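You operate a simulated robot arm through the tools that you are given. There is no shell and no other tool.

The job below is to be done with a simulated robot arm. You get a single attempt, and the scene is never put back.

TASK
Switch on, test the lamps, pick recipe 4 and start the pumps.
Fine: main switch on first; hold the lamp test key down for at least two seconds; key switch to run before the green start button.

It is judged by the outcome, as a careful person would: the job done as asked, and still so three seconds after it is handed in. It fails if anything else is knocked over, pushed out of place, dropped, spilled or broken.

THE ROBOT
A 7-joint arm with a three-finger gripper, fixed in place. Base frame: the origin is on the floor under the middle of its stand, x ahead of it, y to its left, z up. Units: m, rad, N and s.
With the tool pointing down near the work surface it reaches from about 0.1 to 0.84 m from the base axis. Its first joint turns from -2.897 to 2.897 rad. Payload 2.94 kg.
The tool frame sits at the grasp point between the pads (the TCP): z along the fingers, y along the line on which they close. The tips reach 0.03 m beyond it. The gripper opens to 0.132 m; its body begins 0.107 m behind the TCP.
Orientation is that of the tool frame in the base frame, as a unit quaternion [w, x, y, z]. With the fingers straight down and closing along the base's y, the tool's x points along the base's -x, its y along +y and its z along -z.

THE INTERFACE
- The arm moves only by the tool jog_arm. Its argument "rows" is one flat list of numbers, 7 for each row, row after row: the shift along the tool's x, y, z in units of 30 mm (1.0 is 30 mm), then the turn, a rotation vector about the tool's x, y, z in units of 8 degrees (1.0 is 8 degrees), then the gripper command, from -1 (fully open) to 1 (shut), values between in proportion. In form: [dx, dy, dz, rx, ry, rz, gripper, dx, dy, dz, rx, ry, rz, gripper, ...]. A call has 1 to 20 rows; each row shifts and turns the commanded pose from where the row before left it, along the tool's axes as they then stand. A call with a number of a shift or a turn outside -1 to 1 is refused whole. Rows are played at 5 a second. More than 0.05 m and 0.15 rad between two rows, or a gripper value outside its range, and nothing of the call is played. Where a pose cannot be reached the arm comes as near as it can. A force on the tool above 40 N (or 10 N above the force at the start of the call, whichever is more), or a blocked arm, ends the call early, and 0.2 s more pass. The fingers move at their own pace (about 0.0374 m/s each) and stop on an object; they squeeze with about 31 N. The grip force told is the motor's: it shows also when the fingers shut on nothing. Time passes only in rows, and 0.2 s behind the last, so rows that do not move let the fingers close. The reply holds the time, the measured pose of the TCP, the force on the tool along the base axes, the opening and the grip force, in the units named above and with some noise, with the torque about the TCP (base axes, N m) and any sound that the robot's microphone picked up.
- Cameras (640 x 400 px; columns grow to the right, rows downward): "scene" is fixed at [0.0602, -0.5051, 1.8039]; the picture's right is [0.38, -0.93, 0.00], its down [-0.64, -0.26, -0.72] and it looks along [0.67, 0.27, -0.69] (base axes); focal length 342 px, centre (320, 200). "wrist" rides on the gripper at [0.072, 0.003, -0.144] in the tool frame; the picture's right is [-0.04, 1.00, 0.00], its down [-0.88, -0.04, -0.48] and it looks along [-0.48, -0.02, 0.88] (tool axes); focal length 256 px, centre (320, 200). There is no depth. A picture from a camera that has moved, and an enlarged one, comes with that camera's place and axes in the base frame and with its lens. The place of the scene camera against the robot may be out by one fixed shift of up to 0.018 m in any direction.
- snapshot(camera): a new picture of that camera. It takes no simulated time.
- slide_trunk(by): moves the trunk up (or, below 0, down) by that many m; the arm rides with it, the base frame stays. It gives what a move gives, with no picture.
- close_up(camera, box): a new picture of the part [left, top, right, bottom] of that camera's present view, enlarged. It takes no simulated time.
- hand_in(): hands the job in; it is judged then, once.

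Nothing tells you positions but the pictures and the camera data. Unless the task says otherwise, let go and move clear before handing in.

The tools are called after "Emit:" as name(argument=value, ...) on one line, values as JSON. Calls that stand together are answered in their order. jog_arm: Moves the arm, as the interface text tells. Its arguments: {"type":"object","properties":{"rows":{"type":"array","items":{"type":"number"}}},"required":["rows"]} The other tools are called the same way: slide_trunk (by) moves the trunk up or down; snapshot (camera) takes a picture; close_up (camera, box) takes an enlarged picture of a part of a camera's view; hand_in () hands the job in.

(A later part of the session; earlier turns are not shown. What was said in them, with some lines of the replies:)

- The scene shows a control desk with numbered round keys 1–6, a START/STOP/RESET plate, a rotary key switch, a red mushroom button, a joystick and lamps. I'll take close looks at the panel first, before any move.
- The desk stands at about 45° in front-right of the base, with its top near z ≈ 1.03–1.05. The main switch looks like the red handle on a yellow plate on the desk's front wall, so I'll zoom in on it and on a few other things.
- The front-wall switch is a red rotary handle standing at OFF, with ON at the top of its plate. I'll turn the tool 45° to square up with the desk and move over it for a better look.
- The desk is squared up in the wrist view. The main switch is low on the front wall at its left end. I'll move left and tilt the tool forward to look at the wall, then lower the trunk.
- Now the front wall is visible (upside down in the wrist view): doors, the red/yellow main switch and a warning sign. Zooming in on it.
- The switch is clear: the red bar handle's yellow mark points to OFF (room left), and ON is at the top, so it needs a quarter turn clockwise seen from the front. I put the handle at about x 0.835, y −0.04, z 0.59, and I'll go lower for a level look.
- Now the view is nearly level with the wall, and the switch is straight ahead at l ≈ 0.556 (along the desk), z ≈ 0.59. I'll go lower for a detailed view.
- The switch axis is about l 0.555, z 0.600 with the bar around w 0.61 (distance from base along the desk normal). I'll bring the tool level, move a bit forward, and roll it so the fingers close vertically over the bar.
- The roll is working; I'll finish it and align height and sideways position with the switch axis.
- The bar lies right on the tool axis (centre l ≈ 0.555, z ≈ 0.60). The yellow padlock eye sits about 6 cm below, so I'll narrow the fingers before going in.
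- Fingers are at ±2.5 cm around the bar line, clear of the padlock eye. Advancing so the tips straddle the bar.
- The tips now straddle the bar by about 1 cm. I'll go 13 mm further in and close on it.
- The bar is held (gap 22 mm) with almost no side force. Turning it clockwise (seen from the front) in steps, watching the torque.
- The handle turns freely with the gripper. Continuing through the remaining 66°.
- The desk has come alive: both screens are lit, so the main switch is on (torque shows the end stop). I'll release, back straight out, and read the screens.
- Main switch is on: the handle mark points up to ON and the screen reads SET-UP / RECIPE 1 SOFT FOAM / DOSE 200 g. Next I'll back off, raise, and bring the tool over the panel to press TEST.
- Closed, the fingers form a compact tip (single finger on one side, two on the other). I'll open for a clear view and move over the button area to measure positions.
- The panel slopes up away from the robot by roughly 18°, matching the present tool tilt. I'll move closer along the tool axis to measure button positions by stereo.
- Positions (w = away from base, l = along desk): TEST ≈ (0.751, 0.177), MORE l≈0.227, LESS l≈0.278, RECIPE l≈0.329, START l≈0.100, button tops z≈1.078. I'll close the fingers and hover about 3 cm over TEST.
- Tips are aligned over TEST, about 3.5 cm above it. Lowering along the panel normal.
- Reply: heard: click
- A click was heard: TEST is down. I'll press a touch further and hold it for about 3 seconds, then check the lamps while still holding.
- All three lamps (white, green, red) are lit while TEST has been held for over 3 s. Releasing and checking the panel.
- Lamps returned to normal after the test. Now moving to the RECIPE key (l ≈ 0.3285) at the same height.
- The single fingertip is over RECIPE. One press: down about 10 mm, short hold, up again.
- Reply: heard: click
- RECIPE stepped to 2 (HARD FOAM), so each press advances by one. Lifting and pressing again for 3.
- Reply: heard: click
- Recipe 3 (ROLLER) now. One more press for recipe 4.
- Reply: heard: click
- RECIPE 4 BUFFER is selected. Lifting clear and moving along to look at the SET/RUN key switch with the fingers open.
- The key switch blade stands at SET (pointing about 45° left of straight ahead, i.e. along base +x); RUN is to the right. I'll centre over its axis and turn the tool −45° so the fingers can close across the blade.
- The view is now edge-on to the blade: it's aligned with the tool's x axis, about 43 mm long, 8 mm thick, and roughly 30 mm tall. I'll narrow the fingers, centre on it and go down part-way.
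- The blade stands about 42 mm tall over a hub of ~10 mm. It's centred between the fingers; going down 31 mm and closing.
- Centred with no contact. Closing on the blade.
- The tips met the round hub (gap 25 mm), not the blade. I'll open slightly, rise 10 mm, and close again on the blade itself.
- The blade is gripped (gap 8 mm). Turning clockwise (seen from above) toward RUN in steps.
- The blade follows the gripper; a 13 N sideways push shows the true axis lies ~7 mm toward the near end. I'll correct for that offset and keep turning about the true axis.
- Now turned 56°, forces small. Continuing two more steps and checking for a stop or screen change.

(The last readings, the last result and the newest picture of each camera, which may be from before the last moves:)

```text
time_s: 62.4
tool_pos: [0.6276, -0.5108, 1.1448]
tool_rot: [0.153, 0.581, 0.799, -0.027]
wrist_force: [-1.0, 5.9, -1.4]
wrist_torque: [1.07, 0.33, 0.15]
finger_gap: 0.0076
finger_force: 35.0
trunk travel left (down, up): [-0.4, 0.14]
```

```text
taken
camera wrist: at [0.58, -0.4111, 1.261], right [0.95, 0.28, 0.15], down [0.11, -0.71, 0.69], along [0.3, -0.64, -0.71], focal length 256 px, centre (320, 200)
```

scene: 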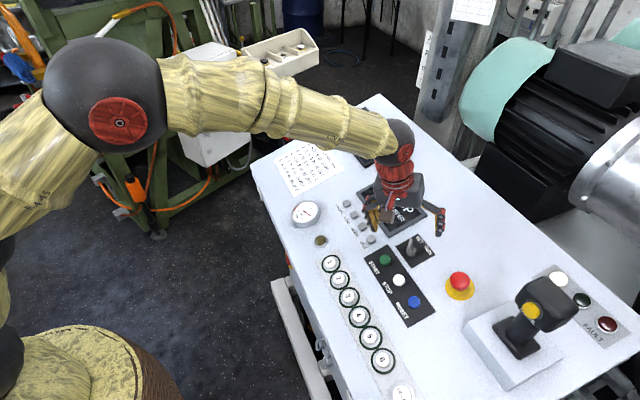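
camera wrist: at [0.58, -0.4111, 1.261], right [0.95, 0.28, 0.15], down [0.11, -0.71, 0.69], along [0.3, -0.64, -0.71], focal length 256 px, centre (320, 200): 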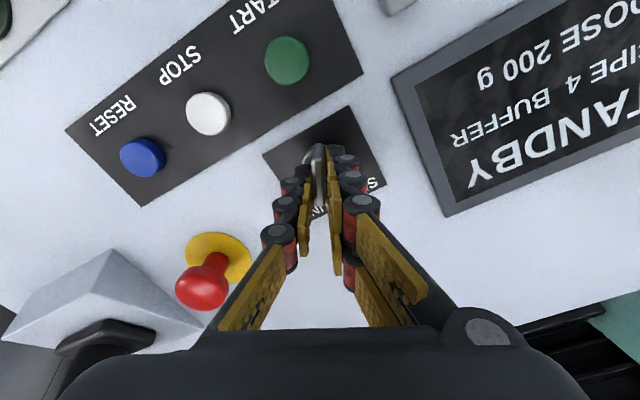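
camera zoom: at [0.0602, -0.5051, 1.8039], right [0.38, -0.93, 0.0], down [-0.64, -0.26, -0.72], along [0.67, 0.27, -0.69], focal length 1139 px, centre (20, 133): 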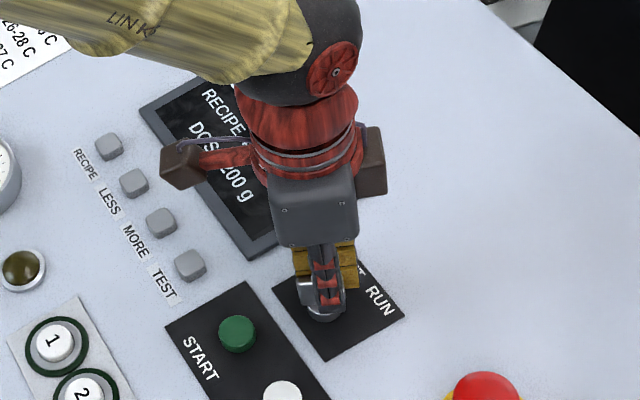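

The screen changed to STANDBY with RECIPE 4 BUFFER, so RUN has registered. I'll turn the last ~18° to seat the key fully at RUN.

Emit:
jog_arm(rows=[0.03, 0.0, 0, 0, 0, 1, 1, 0.01, -0.02, 0, 0, 0, 1, 1])

Emit:
snapshot(camera="wrist")

Emit:
close_up(camera="wrist", box=[250, 90, 390, 210])

```text
time_s: 63.0
tool_pos: [0.6258, -0.5111, 1.1451]
tool_rot: [0.156, 0.687, 0.71, -0.006]
wrist_force: [-3.5, 1.6, -2.3]
wrist_torque: [0.86, 0.12, 0.18]
finger_gap: 0.0076
finger_force: 35.7
trunk travel left (down, up): [-0.4, 0.14]
```

```text
taken
camera wrist: at [0.598, -0.4084, 1.2644], right [0.98, 0.02, 0.22], down [-0.13, -0.75, 0.65], along [0.17, -0.66, -0.73], focal length 256 px, centre (320, 200)
```

wrist: 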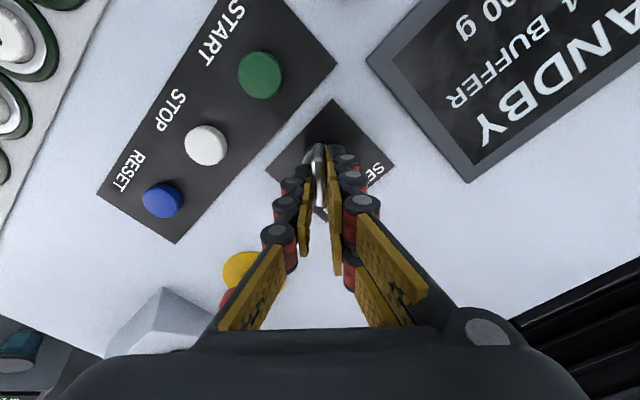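

```text
3.33 times, centred on (320, 150) of wrist
camera zoom: at [0.598, -0.4084, 1.2644], right [0.98, 0.02, 0.22], down [-0.13, -0.75, 0.65], along [0.17, -0.66, -0.73], focal length 853 px, centre (320, 367)
```

zoom: 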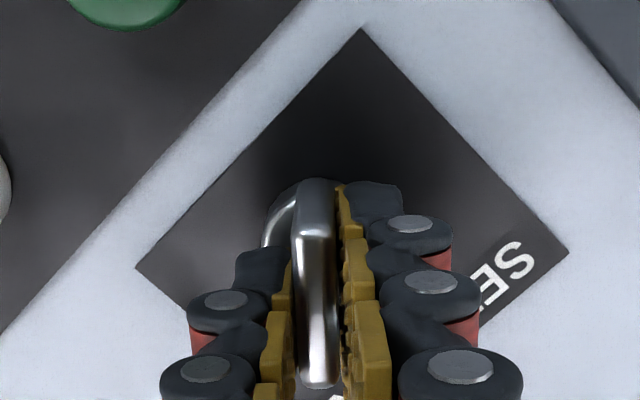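

Emit:
jog_arm(rows=[0.02, 0.0, 0, 0, 0, 0.35, 1, 0, 0, 0, 0, 0, 0, 1])

Emit:
close_up(camera="wrist", box=[250, 90, 390, 210])

```text
time_s: 63.6
tool_pos: [0.6263, -0.5114, 1.1449]
tool_rot: [0.156, 0.702, 0.694, -0.003]
wrist_force: [-7.1, -1.9, -3.3]
wrist_torque: [-0.74, 0.18, 0.24]
finger_gap: 0.0079
finger_force: 35.8
trunk travel left (down, up): [-0.4, 0.14]
```

```text
3.33 times, centred on (320, 150) of wrist
camera zoom: at [0.6011, -0.4083, 1.265], right [0.97, -0.03, 0.23], down [-0.17, -0.75, 0.64], along [0.15, -0.66, -0.74], focal length 853 px, centre (320, 367)
```

zoom: 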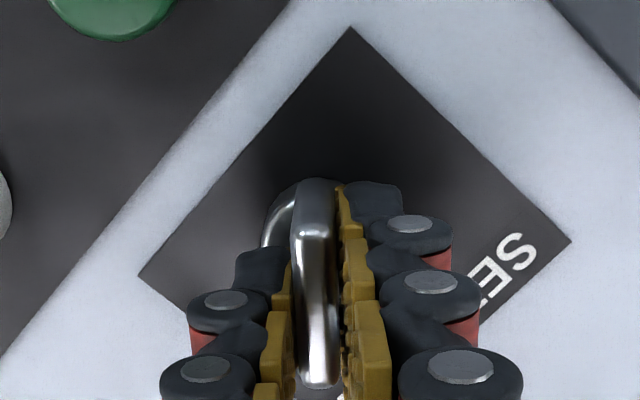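

Torque about the axis now shows the stop (0.4 N m), so the key is fully at RUN. Releasing with a small opening and lifting straight off.

Emit:
jog_arm(rows=[0, 0, 0, 0, 0, 0, 0.5, 0, 0, 0, 0, 0, 0, 0.5, 0, 0, 0, 0, 0, 0, 0.5, 0, 0, -0.6, 0, 0, 0, 0.5, 0, 0, -1, 0, 0, 0, 0.5, 0, 0, -1, 0, 0, 0, 0.5, 0, 0, -0.4, 0, 0, 0, 0.5])

Emit:
snapshot(camera="wrist")

Emit:
snapshot(camera="scene")

Emit:
close_up(camera="scene", box=[350, 160, 470, 280])

```text
time_s: 65.2
tool_pos: [0.6067, -0.4899, 1.23]
tool_rot: [0.156, 0.703, 0.694, -0.002]
wrist_force: [0.7, -0.2, -0.5]
wrist_torque: [0.03, 0.01, 0.01]
finger_gap: 0.033
finger_force: 0.0
trunk travel left (down, up): [-0.4, 0.14]
```

```text
taken
camera wrist: at [0.5824, -0.3873, 1.3503], right [0.97, -0.03, 0.23], down [-0.17, -0.75, 0.64], along [0.15, -0.66, -0.74], focal length 256 px, centre (320, 200)
```

wrist: 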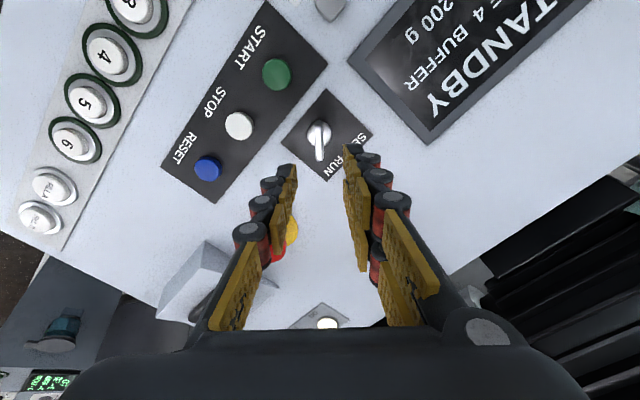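

```text
taken
```

scene: 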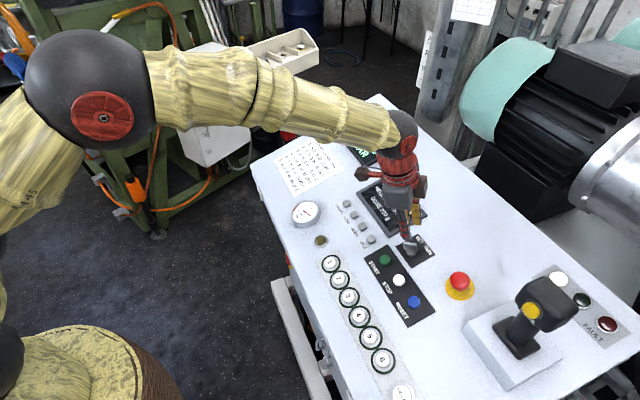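

```text
3.33 times, centred on (410, 220) of scene
camera zoom: at [0.0602, -0.5051, 1.8039], right [0.38, -0.93, 0.0], down [-0.64, -0.26, -0.72], along [0.67, 0.27, -0.69], focal length 1139 px, centre (20, 133)
```

zoom: 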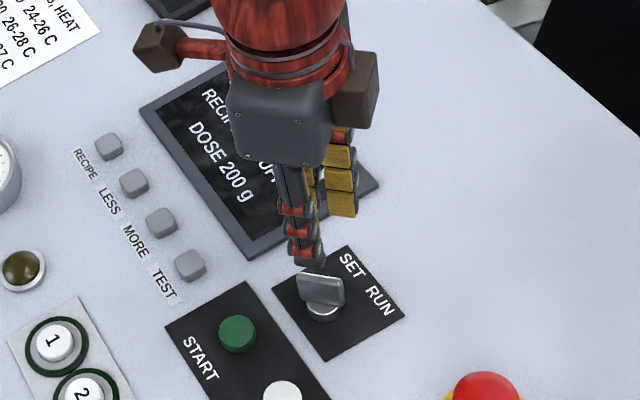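

The key points to RUN and the screen shows STANDBY. Now I'll turn the tool back square, close the fingers and hover over the green START button (w ≈ 0.7515, l ≈ 0.101).

Emit:
jog_arm(rows=[0, 0, 0, 0, 0, -0.946, 1, 0, 0, 0, 0, 0, -0.946, 1, 0, 0, 0, 0, 0, -0.946, 1, 0, 0, 0, 0, 0, -0.946, 1, 0, 0, 0, 0, 0, -0.946, 1, 0, 0, 0, 0, 0, -0.945, 1, 0.77, 0.24, 0, 0, 0, 0, 1, 0.77, 0.24, 0, 0, 0, 0, 1, 0.76, 0.23, 0, 0, 0, 0, 1, 0, 0, 0.77, 0, 0, 0, 1, 0, 0, 0.77, 0, 0, 0, 1, 0, 0, 0.77, 0, 0, 0, 1])

Emit:
snapshot(camera="wrist")

Emit:
close_up(camera="wrist", box=[240, 80, 400, 240])

Emit:
close_up(camera="scene", box=[340, 200, 460, 290])

```text
time_s: 67.8
tool_pos: [0.5912, -0.4426, 1.1427]
tool_rot: [0.143, 0.38, 0.912, -0.062]
wrist_force: [0.5, 0.0, -0.6]
wrist_torque: [0.05, 0.04, -0.01]
finger_gap: 0.0
finger_force: 28.3
trunk travel left (down, up): [-0.4, 0.14]
```

```text
taken
camera wrist: at [0.515, -0.3614, 1.2555], right [0.74, 0.67, 0.01], down [0.46, -0.51, 0.72], along [0.49, -0.53, -0.69], focal length 256 px, centre (320, 200)
```

wrist: 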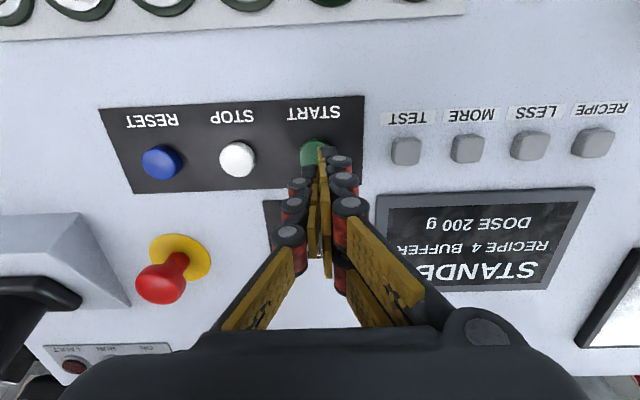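

```text
2.50 times, centred on (320, 160) of wrist
camera zoom: at [0.515, -0.3614, 1.2555], right [0.74, 0.67, 0.01], down [0.46, -0.51, 0.72], along [0.49, -0.53, -0.69], focal length 640 px, centre (320, 300)
```

zoom: 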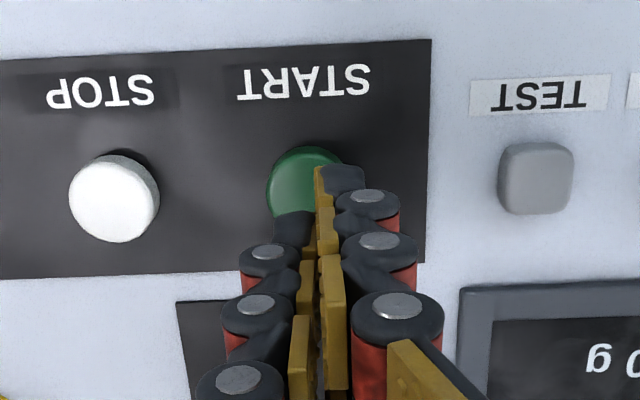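

```text
4.44 times, centred on (400, 245) of scene
camera zoom: at [0.0602, -0.5051, 1.8039], right [0.38, -0.93, 0.0], down [-0.64, -0.26, -0.72], along [0.67, 0.27, -0.69], focal length 1519 px, centre (-36, 0)
```

zoom: 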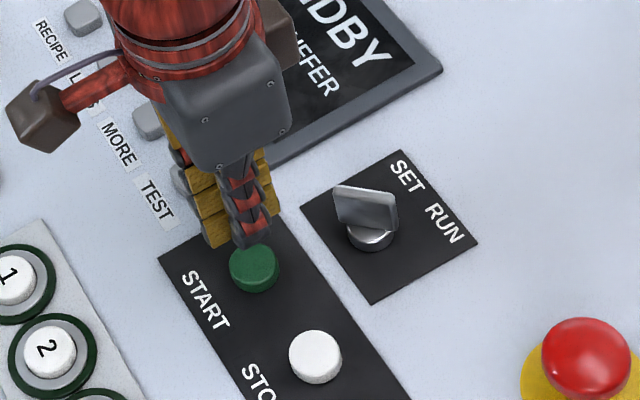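

Aligned over START. Lowering to press it.

Emit:
jog_arm(rows=[0, 0, 0.5, 0, 0, 0, 1, 0, 0, 0.4, 0, 0, 0, 1, 0, 0, 0.2, 0, 0, 0, 1, 0, 0, 0.1, 0, 0, 0, 1])

Emit:
close_up(camera="scene", box=[340, 170, 460, 290])

Emit:
snapshot(camera="scene")

```text
time_s: 68.8
tool_pos: [0.5968, -0.4509, 1.1093]
tool_rot: [0.143, 0.381, 0.911, -0.062]
wrist_force: [-2.2, 2.0, 4.2]
wrist_torque: [0.01, 0.0, 0.0]
finger_gap: 0.0058
finger_force: 28.5
trunk travel left (down, up): [-0.4, 0.14]
heard: click
```

```text
3.33 times, centred on (400, 230) of scene
camera zoom: at [0.0602, -0.5051, 1.8039], right [0.38, -0.93, 0.0], down [-0.64, -0.26, -0.72], along [0.67, 0.27, -0.69], focal length 1139 px, centre (53, 100)
```

zoom: 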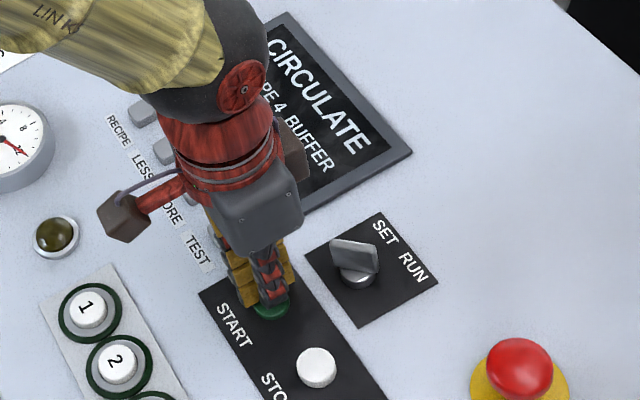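

```text
taken
```

scene: 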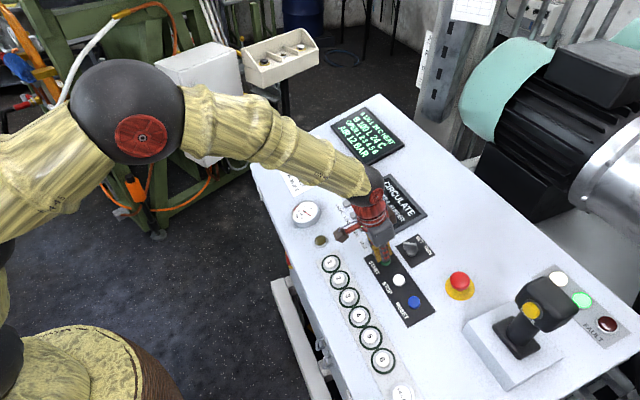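

START clicked: the screen shows CIRCULATE with recipe 4 and the green lamp is lit, so the pumps run. I'll lift off, back away clear of the desk, and check everything.

Emit:
jog_arm(rows=[0, 0, -0.6, 0, 0, 0, 1, 0, 0, -1, 0, 0, 0, 1, 0, 0, -1, 0, 0, 0, 1, 0, 0, -1, 0, 0, 0, 1, 0.8, 0, -0.8, 0, 0, 0, 1, 1, 0, -0.5, 0, 0, 0, 1, 1, 0, -0.5, 0, 0, 0, 1, 1, 0, -0.5, 0, 0, 0, 1, 1, 0, -0.5, 0, 0, 0, 1, 1, 0, -0.5, 0, 0, 0, 1, 1, 0, -0.5, 0, 0, 0, 1, 1, 0, -0.5, 0, 0, 0, 1])

Emit:
snapshot(camera="scene")

Emit:
close_up(camera="scene", box=[330, 160, 460, 280])

Emit:
close_up(camera="scene", box=[480, 250, 640, 350])

Emit:
close_up(camera="scene", box=[320, 90, 448, 170])

Emit:
snapshot(camera="wrist")

```text
time_s: 71.4
tool_pos: [0.3904, -0.2392, 1.2632]
tool_rot: [0.143, 0.381, 0.911, -0.062]
wrist_force: [-0.3, 0.6, 0.2]
wrist_torque: [-0.03, -0.01, -0.01]
finger_gap: 0.0001
finger_force: 29.1
trunk travel left (down, up): [-0.4, 0.14]
```

```text
taken
```

scene: 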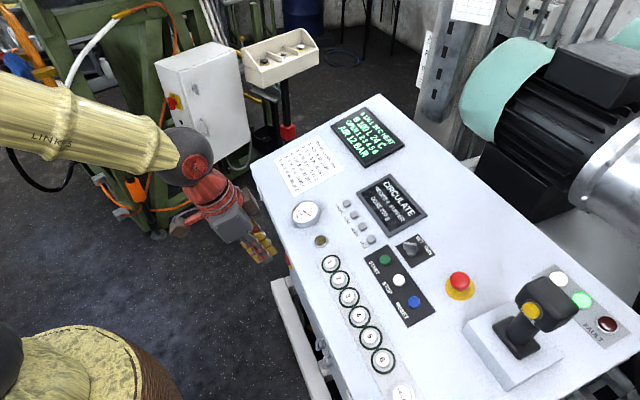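

```text
3.33 times, centred on (395, 220) of scene
camera zoom: at [0.0602, -0.5051, 1.8039], right [0.38, -0.93, 0.0], down [-0.64, -0.26, -0.72], along [0.67, 0.27, -0.69], focal length 1139 px, centre (70, 133)
```

zoom: 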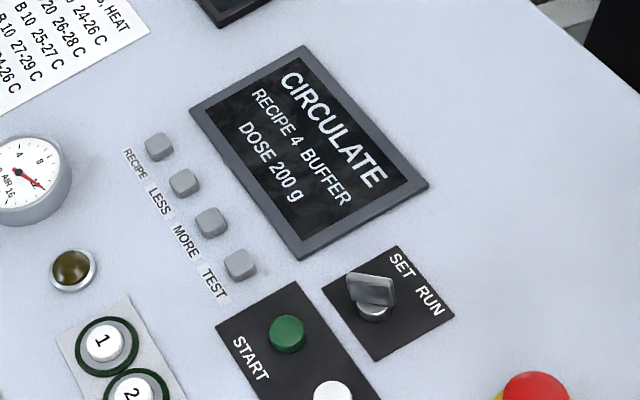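

```text
4.00 times, centred on (560, 300) of scene
camera zoom: at [0.0602, -0.5051, 1.8039], right [0.38, -0.93, 0.0], down [-0.64, -0.26, -0.72], along [0.67, 0.27, -0.69], focal length 1367 px, centre (-640, -200)
```

zoom: 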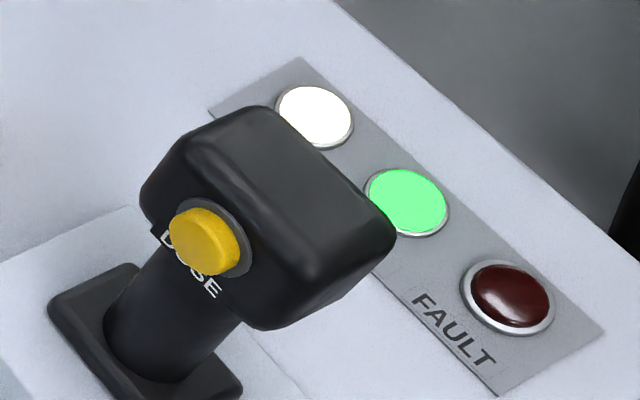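

```text
5.00 times, centred on (384, 130) of scene
camera zoom: at [0.0602, -0.5051, 1.8039], right [0.38, -0.93, 0.0], down [-0.64, -0.26, -0.72], along [0.67, 0.27, -0.69], focal length 1709 px, centre (0, 550)
```

zoom: 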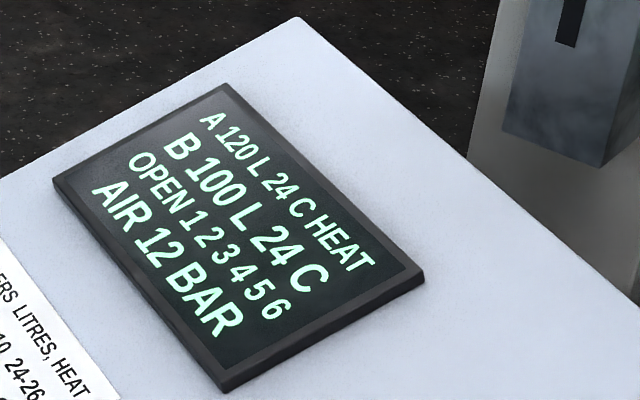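

```text
taken
camera wrist: at [0.3137, -0.1569, 1.3768], right [0.74, 0.67, 0.01], down [0.46, -0.51, 0.73], along [0.49, -0.53, -0.69], focal length 256 px, centre (320, 200)
```

wrist: 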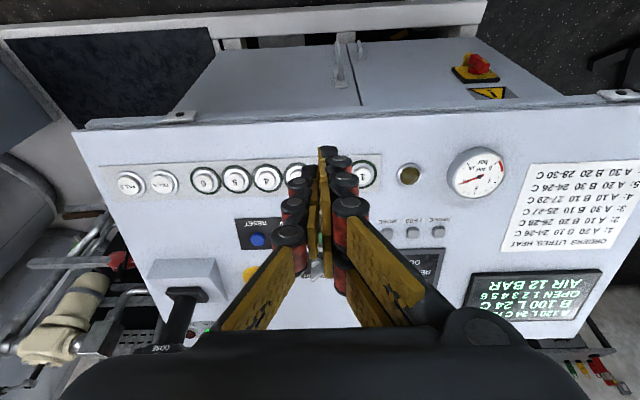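

The main switch is on and the lamp test was held for over 3 s with all three lamps lit. The screen shows CIRCULATE, RECIPE 4 BUFFER, the key is at RUN and the green lamp is on. The arm is clear of the desk, so I'm handing in.

Emit:
hand_in()

```text
The job is handed in.
```

The job is done and handed in: the pumps are running on recipe 4. The last pictures show CIRCULATE and RECIPE 4 BUFFER on the screen, the green lamp lit and no fault lamp.

The steps, in the order you asked for:
1. **Main switch:** I turned the red handle on the desk's front wall to ON, and both screens lit up.
2. **Lamp test:** I held the TEST key down for about 3 seconds. The white, green and red lamps were all lit while it was held.
3. **Recipe:** three presses of the RECIPE key moved it from 1 to 4 (BUFFER). The dose stayed at 200 g.
4. **Key switch:** I turned it from SET to RUN, as far as its stop, before pressing start. The screen changed to STANDBY.
5. **Start:** one press of the green START button, with a click, and the screen changed to CIRCULATE.

I saw nothing knocked over, moved or damaged. The arm was clear of the desk before I handed in.
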